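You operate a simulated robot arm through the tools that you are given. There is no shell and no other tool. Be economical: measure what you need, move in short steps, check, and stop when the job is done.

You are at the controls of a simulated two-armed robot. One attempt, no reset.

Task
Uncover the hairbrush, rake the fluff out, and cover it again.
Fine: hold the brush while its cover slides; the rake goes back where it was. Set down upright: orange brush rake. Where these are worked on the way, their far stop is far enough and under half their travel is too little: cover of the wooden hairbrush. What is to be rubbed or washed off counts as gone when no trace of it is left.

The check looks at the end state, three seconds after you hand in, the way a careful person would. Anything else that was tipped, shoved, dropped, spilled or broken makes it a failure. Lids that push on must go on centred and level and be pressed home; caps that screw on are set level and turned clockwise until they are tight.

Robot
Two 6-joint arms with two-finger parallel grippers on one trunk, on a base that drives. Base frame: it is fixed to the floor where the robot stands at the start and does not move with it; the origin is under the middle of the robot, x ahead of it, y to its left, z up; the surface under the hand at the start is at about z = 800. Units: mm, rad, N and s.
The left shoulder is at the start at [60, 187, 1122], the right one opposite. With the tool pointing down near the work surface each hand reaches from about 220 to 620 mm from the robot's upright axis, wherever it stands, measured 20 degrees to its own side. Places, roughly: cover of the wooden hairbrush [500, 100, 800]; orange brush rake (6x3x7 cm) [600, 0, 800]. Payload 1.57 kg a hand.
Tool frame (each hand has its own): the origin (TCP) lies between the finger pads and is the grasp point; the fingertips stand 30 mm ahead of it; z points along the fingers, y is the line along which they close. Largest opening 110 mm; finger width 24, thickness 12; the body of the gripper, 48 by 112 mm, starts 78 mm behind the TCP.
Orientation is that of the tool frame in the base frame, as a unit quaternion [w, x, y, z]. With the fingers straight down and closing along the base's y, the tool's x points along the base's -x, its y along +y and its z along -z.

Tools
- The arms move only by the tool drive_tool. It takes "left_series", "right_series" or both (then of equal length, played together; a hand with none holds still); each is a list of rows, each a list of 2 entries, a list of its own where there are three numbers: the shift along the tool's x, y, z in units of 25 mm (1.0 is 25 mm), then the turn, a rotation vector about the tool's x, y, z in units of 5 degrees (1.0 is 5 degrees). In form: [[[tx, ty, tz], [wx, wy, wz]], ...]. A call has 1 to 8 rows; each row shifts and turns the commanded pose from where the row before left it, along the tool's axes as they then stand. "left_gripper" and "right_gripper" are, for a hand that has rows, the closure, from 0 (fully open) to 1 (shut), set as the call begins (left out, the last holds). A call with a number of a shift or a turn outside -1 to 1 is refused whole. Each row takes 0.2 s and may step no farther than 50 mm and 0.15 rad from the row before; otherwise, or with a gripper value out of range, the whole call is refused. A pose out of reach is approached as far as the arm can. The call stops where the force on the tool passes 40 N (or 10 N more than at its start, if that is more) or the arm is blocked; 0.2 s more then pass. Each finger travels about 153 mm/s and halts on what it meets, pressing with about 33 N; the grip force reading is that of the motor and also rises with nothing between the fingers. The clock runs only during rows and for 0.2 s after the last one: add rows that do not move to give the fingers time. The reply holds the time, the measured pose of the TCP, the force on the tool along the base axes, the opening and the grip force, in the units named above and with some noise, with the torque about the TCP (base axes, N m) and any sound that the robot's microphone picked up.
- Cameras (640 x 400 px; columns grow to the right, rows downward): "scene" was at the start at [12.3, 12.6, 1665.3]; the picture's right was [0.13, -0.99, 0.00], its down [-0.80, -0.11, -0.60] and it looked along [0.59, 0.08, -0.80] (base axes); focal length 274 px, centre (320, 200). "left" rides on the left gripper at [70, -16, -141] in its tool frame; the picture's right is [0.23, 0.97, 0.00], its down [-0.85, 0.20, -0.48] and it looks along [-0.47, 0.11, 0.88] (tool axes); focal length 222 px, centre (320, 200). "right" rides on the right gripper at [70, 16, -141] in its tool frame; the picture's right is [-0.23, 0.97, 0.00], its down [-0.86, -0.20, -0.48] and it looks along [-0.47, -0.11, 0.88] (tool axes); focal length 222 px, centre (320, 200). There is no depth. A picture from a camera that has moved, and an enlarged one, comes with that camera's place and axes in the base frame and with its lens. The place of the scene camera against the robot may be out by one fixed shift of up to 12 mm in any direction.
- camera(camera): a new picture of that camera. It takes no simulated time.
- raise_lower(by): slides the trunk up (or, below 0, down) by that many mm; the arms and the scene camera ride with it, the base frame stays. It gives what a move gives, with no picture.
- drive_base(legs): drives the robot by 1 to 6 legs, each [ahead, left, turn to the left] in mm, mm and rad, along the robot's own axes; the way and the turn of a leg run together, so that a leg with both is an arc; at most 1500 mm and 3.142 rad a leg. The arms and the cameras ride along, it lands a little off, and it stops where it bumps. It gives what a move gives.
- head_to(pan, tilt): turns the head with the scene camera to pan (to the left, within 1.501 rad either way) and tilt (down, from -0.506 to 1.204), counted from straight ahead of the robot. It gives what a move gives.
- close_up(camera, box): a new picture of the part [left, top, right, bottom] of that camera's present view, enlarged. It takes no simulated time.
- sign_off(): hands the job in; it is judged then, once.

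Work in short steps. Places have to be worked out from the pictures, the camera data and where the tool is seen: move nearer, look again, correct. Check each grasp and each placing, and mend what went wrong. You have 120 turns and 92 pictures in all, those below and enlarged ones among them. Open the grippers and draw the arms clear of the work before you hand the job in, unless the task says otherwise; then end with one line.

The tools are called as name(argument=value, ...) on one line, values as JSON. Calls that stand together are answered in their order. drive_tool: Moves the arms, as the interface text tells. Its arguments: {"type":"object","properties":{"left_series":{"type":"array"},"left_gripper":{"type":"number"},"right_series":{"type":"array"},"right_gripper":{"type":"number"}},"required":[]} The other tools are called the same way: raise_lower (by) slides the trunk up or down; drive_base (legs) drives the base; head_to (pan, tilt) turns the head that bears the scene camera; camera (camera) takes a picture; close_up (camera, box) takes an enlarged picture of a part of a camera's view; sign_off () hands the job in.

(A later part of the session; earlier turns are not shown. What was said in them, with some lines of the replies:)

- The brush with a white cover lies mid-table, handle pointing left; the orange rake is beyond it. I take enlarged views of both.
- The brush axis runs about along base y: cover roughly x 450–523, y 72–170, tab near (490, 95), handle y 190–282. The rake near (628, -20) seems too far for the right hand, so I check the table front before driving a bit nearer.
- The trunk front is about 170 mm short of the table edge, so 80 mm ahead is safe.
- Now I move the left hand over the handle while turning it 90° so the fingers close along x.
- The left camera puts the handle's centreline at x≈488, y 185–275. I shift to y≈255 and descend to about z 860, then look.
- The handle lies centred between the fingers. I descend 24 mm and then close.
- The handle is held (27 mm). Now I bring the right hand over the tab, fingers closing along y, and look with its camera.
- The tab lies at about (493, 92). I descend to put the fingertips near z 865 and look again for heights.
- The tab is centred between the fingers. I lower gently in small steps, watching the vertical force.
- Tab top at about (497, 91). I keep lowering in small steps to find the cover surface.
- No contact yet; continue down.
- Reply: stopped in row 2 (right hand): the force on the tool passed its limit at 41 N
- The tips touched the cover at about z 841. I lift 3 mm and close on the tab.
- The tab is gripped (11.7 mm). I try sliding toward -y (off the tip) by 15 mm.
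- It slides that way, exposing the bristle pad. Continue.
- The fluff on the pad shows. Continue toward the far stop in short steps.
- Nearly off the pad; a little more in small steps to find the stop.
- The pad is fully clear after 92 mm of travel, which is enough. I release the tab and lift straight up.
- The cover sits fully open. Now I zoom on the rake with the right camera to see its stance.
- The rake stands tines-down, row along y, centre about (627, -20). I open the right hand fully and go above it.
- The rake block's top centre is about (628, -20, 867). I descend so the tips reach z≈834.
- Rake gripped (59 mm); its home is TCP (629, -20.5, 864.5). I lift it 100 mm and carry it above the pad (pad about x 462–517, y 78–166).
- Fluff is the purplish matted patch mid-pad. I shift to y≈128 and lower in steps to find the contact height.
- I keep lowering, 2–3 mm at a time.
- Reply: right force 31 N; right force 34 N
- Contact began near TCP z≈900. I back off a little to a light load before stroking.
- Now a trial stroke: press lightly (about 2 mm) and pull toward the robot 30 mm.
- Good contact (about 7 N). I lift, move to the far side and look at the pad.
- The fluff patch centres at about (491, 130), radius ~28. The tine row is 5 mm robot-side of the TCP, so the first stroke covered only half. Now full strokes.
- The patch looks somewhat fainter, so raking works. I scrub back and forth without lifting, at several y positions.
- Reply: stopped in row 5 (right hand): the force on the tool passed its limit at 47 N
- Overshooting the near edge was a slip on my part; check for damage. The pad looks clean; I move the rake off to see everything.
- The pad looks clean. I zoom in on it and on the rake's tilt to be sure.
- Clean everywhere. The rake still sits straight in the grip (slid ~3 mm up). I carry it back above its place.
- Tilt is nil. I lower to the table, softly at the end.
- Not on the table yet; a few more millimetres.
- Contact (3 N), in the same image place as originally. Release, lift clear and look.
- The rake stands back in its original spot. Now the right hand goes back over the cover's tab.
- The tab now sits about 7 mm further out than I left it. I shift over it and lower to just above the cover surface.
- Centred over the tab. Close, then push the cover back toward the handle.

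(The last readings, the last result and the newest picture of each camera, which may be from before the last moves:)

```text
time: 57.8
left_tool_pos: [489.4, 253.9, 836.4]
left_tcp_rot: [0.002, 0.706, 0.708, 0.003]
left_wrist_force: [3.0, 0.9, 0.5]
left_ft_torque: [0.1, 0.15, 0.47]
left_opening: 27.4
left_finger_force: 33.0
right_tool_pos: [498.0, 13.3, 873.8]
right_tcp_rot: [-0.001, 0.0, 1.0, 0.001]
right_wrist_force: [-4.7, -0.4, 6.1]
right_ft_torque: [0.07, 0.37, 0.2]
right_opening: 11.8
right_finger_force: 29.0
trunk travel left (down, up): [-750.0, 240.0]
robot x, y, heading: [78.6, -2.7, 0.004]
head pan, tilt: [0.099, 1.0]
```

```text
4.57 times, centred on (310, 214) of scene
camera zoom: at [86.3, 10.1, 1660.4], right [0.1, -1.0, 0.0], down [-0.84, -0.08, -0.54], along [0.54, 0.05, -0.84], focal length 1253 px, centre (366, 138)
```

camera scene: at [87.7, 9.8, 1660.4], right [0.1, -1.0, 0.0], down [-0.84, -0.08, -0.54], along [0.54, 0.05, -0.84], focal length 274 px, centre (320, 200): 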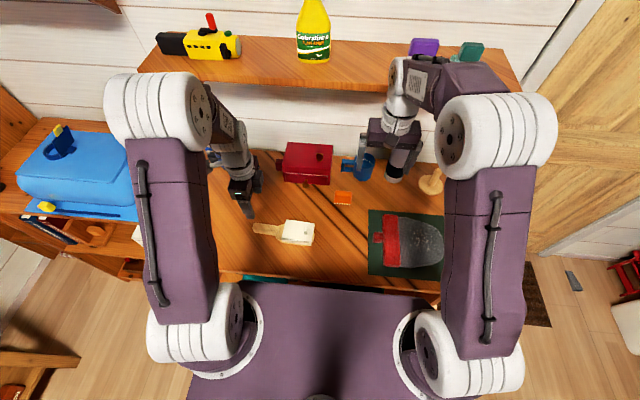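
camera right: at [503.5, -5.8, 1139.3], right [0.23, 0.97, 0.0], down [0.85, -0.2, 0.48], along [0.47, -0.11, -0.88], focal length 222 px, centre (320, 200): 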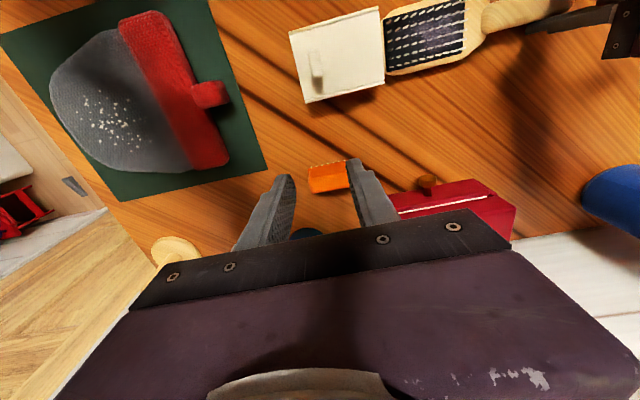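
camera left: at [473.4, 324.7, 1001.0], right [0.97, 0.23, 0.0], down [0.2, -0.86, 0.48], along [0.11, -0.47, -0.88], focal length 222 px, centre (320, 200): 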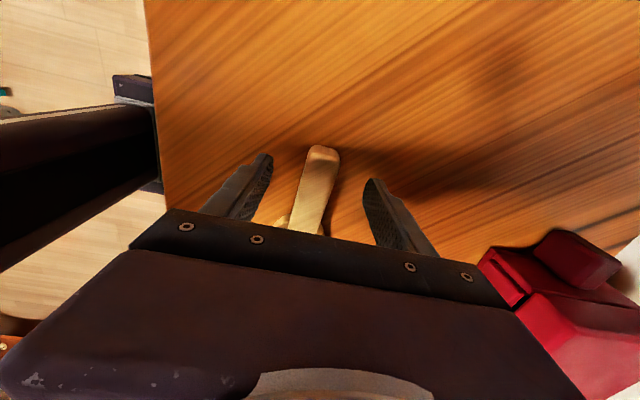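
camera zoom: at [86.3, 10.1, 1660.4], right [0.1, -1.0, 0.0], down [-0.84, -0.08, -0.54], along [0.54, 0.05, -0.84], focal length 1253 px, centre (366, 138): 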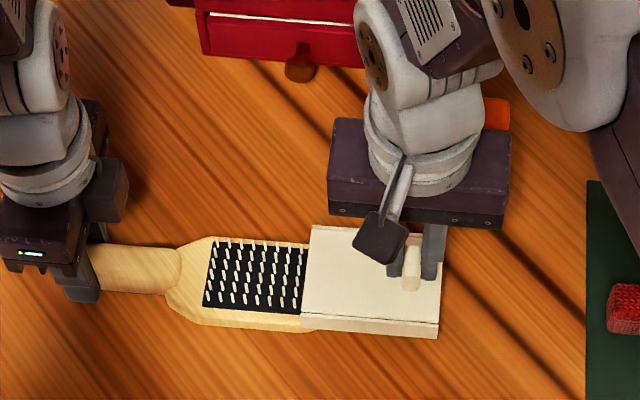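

Sliding well with a small side load; I continue with a slight x correction.

drive_tool(right_series=[[[0.03, 0.25, 0], [0, 0, 0]], [[0.02, 0.25, 0], [0, 0, 0]], [[0, 0.25, 0], [0, 0, 0]], [[0, 0.25, 0], [0, 0, 0]], [[0, 0.25, 0], [0, 0, 0]], [[0, 0.25, 0], [0, 0, 0]], [[0, 0.25, 0], [0, 0, 0]], [[0, 0.25, 0], [0, 0, 0]]])

drive_tool(right_series=[[[0, 0.2, 0], [0, 0, 0]], [[0, 0.2, 0], [0, 0, 0]], [[0, 0.2, 0], [0, 0, 0]], [[0, 0.2, 0], [0, 0, 0]]])

close_up(camera="scene", box=[240, 170, 380, 257])

```text
time: 59.6
left_tool_pos: [489.7, 254.4, 834.8]
left_tcp_rot: [0.001, 0.706, 0.708, 0.003]
left_wrist_force: [2.5, 0.7, 0.5]
left_ft_torque: [0.31, 0.12, 0.24]
left_opening: 27.4
left_finger_force: 32.1
right_tool_pos: [496.8, 64.5, 873.0]
right_tcp_rot: [0.0, 0.001, 1.0, 0.002]
right_wrist_force: [1.9, 0.4, 13.8]
right_ft_torque: [-0.01, 0.02, 0.11]
right_opening: 11.8
right_finger_force: 29.2
trunk travel left (down, up): [-750.0, 240.0]
robot x, y, heading: [78.9, -2.2, 0.003]
head pan, tilt: [0.099, 1.0]
```

```text
time: 60.6
left_tool_pos: [488.5, 254.2, 833.9]
left_tcp_rot: [0.0, 0.706, 0.708, 0.003]
left_wrist_force: [1.1, 0.0, 1.8]
left_ft_torque: [-0.38, 0.09, 0.02]
left_opening: 27.4
left_finger_force: 33.2
right_tool_pos: [496.5, 83.8, 874.3]
right_tcp_rot: [-0.001, 0.0, 1.0, 0.002]
right_wrist_force: [4.7, 0.3, 12.1]
right_ft_torque: [-0.01, -0.17, 0.12]
right_opening: 11.9
right_finger_force: 29.0
trunk travel left (down, up): [-750.0, 240.0]
robot x, y, heading: [79.8, -2.6, 0.003]
head pan, tilt: [0.099, 1.0]
```

```text
4.57 times, centred on (310, 214) of scene
camera zoom: at [87.4, 9.9, 1660.4], right [0.1, -1.0, 0.0], down [-0.84, -0.08, -0.54], along [0.54, 0.05, -0.84], focal length 1253 px, centre (366, 138)
```

zoom: 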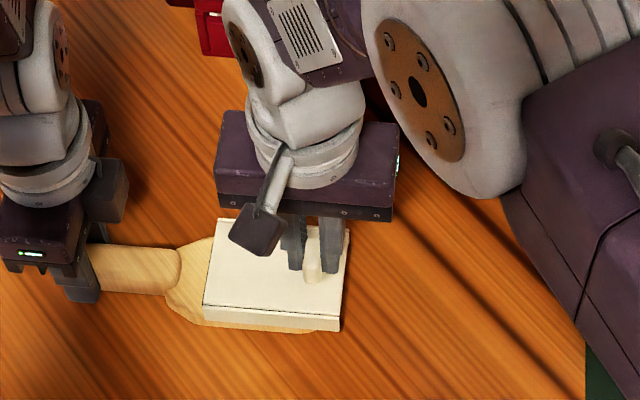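

Nearly closed (original tab y≈90). Small steps to the stop.

drive_tool(right_series=[[[-0.05, 0.1, -0.03], [0, 0, 0]], [[0, 0.1, 0], [0, 0, 0]], [[0, 0.08, 0], [0, 0, 0]]])

drive_tool(right_series=[[[0, 0.06, 0], [0, 0, 0]], [[0, 0.06, 0], [0, 0, 0]]])

close_up(camera="scene", box=[230, 170, 370, 257])

```text
time: 61.4
left_tool_pos: [489.9, 254.4, 834.5]
left_tcp_rot: [0.001, 0.707, 0.707, 0.002]
left_wrist_force: [1.7, 2.3, -0.8]
left_ft_torque: [-0.12, 0.25, 0.11]
left_opening: 27.3
left_finger_force: 32.7
right_tool_pos: [496.3, 89.8, 873.3]
right_tcp_rot: [-0.002, 0.0, 1.0, -0.001]
right_wrist_force: [-2.7, -1.6, 4.0]
right_ft_torque: [0.01, -0.04, 0.1]
right_opening: 11.7
right_finger_force: 29.0
trunk travel left (down, up): [-750.0, 240.0]
robot x, y, heading: [78.1, 1.9, 0.002]
head pan, tilt: [0.099, 1.0]
```

```text
time: 62.0
left_tool_pos: [490.1, 255.6, 835.1]
left_tcp_rot: [0.002, 0.707, 0.708, 0.002]
left_wrist_force: [2.3, 13.4, -3.1]
left_ft_torque: [0.1, 0.19, 0.24]
left_opening: 27.2
left_finger_force: 32.6
right_tool_pos: [496.6, 92.8, 873.8]
right_tcp_rot: [-0.003, 0.0, 1.0, 0.0]
right_wrist_force: [-2.9, -13.9, 3.6]
right_ft_torque: [-0.16, -0.02, 0.2]
right_opening: 11.8
right_finger_force: 29.2
trunk travel left (down, up): [-750.0, 240.0]
robot x, y, heading: [80.0, 2.0, 0.0]
head pan, tilt: [0.099, 1.0]
```

```text
4.57 times, centred on (300, 214) of scene
camera zoom: at [87.7, 9.8, 1660.4], right [0.1, -1.0, 0.0], down [-0.84, -0.08, -0.54], along [0.54, 0.05, -0.84], focal length 1253 px, centre (411, 138)
```

zoom: 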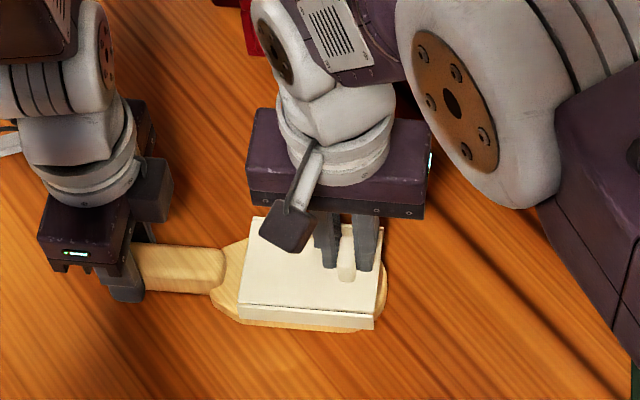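

The stop is reached (14 N reaction in the left hand). Release the tab gently and lift.

drive_tool(right_series=[[[0, -0.03, 0], [0, 0, 0]], [[0, 0, 0], [0, 0, 0]]])

drive_tool(right_series=[[[0, 0, 0], [0, 0, 0]], [[0, 0, 0], [0, 0, 0]]], right_gripper=0.6)

drive_tool(right_series=[[[0, 0, -0.5], [0, 0, 0]], [[0, 0, -1], [0, 0, 0]], [[0, 0, -1], [0, 0, 0]], [[0, 0, -1], [0, 0, 0]], [[0, -0.9, -1], [0, 0, 0]], [[0, -1, -1], [0, 0, 0]], [[0, -1, -1], [0, 0, 0]], [[0, -1, 0], [0, 0, 0]]])

close_up(camera="scene", box=[230, 170, 370, 257])

camera(camera="right")

```text
time: 62.6
left_tool_pos: [490.5, 254.4, 833.5]
left_tcp_rot: [0.001, 0.706, 0.708, 0.002]
left_wrist_force: [2.3, 15.5, -1.4]
left_ft_torque: [-0.16, 0.1, 0.34]
left_opening: 27.0
left_finger_force: 32.8
right_tool_pos: [497.6, 92.7, 873.1]
right_tcp_rot: [-0.002, -0.001, 1.0, 0.0]
right_wrist_force: [-2.3, -14.7, 0.9]
right_ft_torque: [-0.25, -0.02, 0.22]
right_opening: 11.8
right_finger_force: 29.0
trunk travel left (down, up): [-750.0, 240.0]
robot x, y, heading: [78.2, 4.2, -0.006]
head pan, tilt: [0.099, 1.0]
```

```text
time: 63.2
left_tool_pos: [490.3, 254.2, 834.5]
left_tcp_rot: [0.001, 0.707, 0.707, 0.001]
left_wrist_force: [-0.1, -0.1, -0.3]
left_ft_torque: [-0.03, 0.05, -0.05]
left_opening: 27.2
left_finger_force: 33.4
right_tool_pos: [499.8, 94.8, 874.3]
right_tcp_rot: [-0.001, 0.0, 1.0, 0.002]
right_wrist_force: [-0.2, 0.3, 0.4]
right_ft_torque: [0.04, 0.04, -0.03]
right_opening: 44.1
right_finger_force: 0.0
trunk travel left (down, up): [-750.0, 240.0]
robot x, y, heading: [80.6, 1.4, -0.003]
head pan, tilt: [0.099, 1.0]
```

```text
time: 65.0
left_tool_pos: [490.6, 254.4, 833.3]
left_tcp_rot: [0.002, 0.707, 0.707, 0.002]
left_wrist_force: [-0.5, -0.2, 1.1]
left_ft_torque: [-0.15, 0.06, -0.02]
left_opening: 27.1
left_finger_force: 33.4
right_tool_pos: [499.0, -5.0, 1036.4]
right_tcp_rot: [-0.002, -0.001, 1.0, 0.001]
right_wrist_force: [-0.2, -0.4, -0.4]
right_ft_torque: [-0.02, 0.03, -0.02]
right_opening: 43.9
right_finger_force: 0.0
trunk travel left (down, up): [-750.0, 240.0]
robot x, y, heading: [81.5, 0.8, -0.003]
head pan, tilt: [0.099, 1.0]
```

```text
4.57 times, centred on (300, 214) of scene
camera zoom: at [88.1, 9.0, 1660.4], right [0.1, -1.0, 0.0], down [-0.84, -0.08, -0.54], along [0.54, 0.05, -0.84], focal length 1253 px, centre (411, 138)
```

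zoom: 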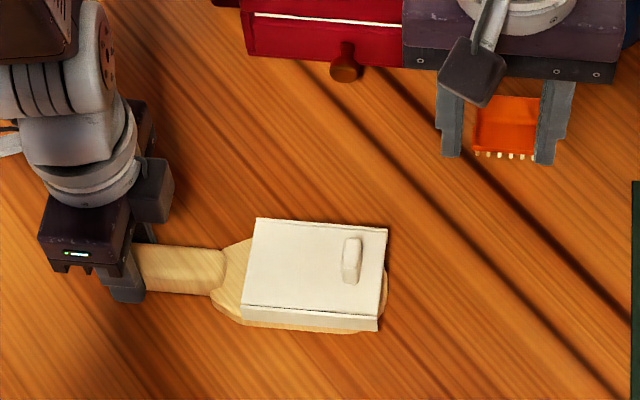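

```text
33 pictures are left
camera right: at [429.8, 12.2, 1178.0], right [0.23, 0.97, 0.0], down [0.86, -0.2, 0.48], along [0.46, -0.11, -0.88], focal length 222 px, centre (320, 200)
```

right: 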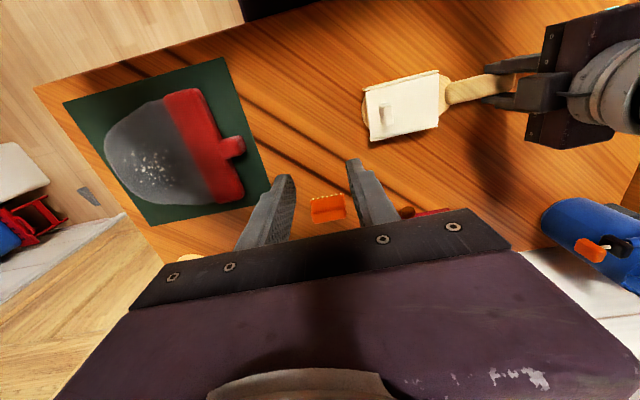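

The cover matches its initial closed position. Now release the handle with the left hand and lift straight up.

drive_tool(left_series=[[[0, 0, 0], [0, 0, 0]], [[0, 0, 0], [0, 0, 0]], [[0, 0, 0], [0, 0, 0]]], left_gripper=0.2)

drive_tool(left_series=[[[0, 0, -0.5], [0, 0, 0]], [[0, 0, -1], [0, 0, 0]], [[0, 0, -1], [0, 0, 0]], [[0, 0, -1], [0, 0, 0]], [[0, 0, -1], [0, 0, 0]], [[0, 0, -1], [0, 0, 0]], [[0, 0, -1], [0, 0, 0]], [[0, 0, -1], [0, 0, 0]]])

drive_tool(left_series=[[[0.8, 0, -1], [0, 0, 0]], [[0.8, 0, -1], [0, 0, 0]], [[0, 0, -1], [0, 0, 0]]], right_series=[[[0, -0.8, -1], [0, 0, 0]], [[0, -0.8, -1], [0, 0, 0]], [[0, -0.8, -1], [0, 0, 0]]], right_gripper=0.0, left_gripper=0.0)

camera(camera="scene")

close_up(camera="scene", box=[230, 165, 390, 265])

close_up(camera="scene", box=[245, 210, 325, 255])

```text
time: 65.8
left_tool_pos: [490.1, 255.7, 834.8]
left_tcp_rot: [0.001, 0.706, 0.708, 0.002]
left_wrist_force: [-0.5, -0.8, 0.2]
left_ft_torque: [-0.01, 0.0, 0.0]
left_opening: 87.8
left_finger_force: 0.0
right_tool_pos: [498.5, -4.0, 1036.4]
right_tcp_rot: [-0.001, -0.001, 1.0, 0.001]
right_wrist_force: [-0.5, 0.3, 0.6]
right_ft_torque: [-0.02, -0.01, 0.02]
right_opening: 44.2
right_finger_force: 0.1
trunk travel left (down, up): [-750.0, 240.0]
robot x, y, heading: [83.4, 0.0, 0.006]
head pan, tilt: [0.099, 1.0]
```

```text
time: 67.6
left_tool_pos: [487.4, 253.6, 1022.0]
left_tcp_rot: [0.001, 0.706, 0.708, 0.003]
left_wrist_force: [-0.1, -0.7, 0.4]
left_ft_torque: [0.02, -0.05, -0.02]
left_opening: 88.1
left_finger_force: 0.1
right_tool_pos: [498.3, -5.5, 1036.0]
right_tcp_rot: [-0.002, 0.0, 1.0, 0.001]
right_wrist_force: [-1.0, 0.1, 0.5]
right_ft_torque: [0.01, -0.01, 0.0]
right_opening: 44.1
right_finger_force: 0.1
trunk travel left (down, up): [-750.0, 240.0]
robot x, y, heading: [77.9, -1.2, -0.002]
head pan, tilt: [0.099, 1.0]
```

```text
time: 68.4
left_tool_pos: [488.7, 293.2, 1098.9]
left_tcp_rot: [0.002, 0.706, 0.708, 0.004]
left_wrist_force: [-0.3, -0.6, 1.0]
left_ft_torque: [-0.04, -0.01, -0.02]
left_opening: 109.8
left_finger_force: 0.2
right_tool_pos: [498.1, -66.4, 1109.2]
right_tcp_rot: [-0.001, -0.001, 1.0, 0.001]
right_wrist_force: [-0.5, -0.5, 0.0]
right_ft_torque: [0.01, -0.04, 0.02]
right_opening: 110.1
right_finger_force: 0.0
trunk travel left (down, up): [-750.0, 240.0]
robot x, y, heading: [78.3, 0.9, 0.006]
head pan, tilt: [0.099, 1.0]
```

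```text
32 pictures are left
camera scene: at [87.1, 8.4, 1660.4], right [0.1, -1.0, 0.0], down [-0.84, -0.08, -0.54], along [0.54, 0.05, -0.84], focal length 274 px, centre (320, 200)
```

scene: 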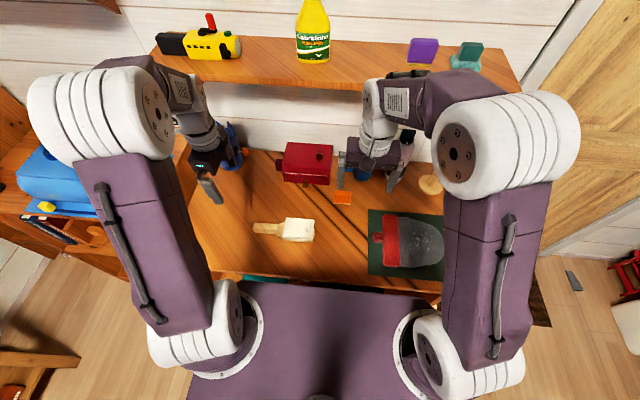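

```text
4.00 times, centred on (310, 215) of scene
camera zoom: at [87.1, 8.4, 1660.4], right [0.1, -1.0, 0.0], down [-0.84, -0.08, -0.54], along [0.54, 0.05, -0.84], focal length 1096 px, centre (360, 140)
```

zoom: 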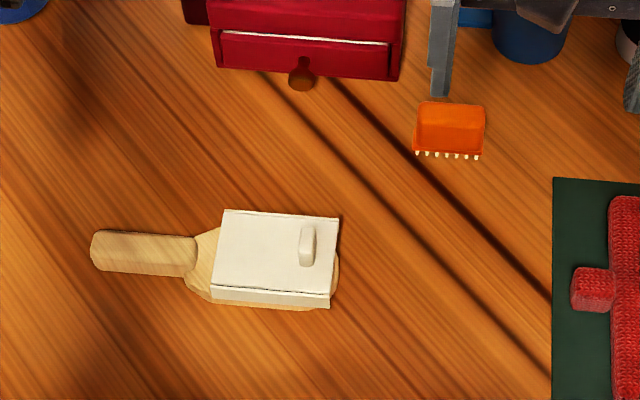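

```text
8.00 times, centred on (285, 232) of scene
camera zoom: at [87.1, 8.4, 1660.4], right [0.1, -1.0, 0.0], down [-0.84, -0.08, -0.54], along [0.54, 0.05, -0.84], focal length 2192 px, centre (600, -60)
```

zoom: 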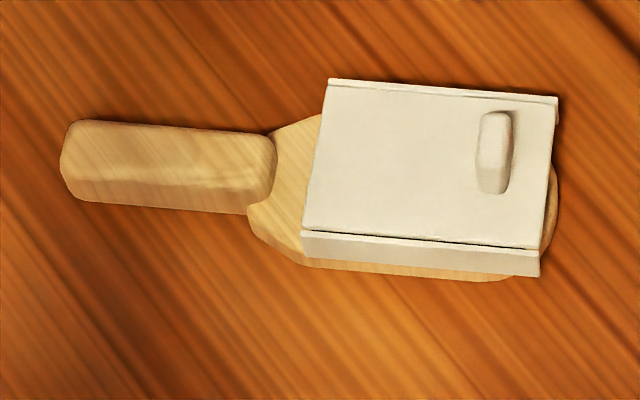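

The brush is covered as it was at the start, the pad was raked clean, the rake stands in its place and both hands are clear and open. I hand in.

sign_off()

```text
The job is handed in.
```

I uncovered the hairbrush, raked the fluff out until none was visible, and slid the cover back to its stop. The rake stands upright where it was.
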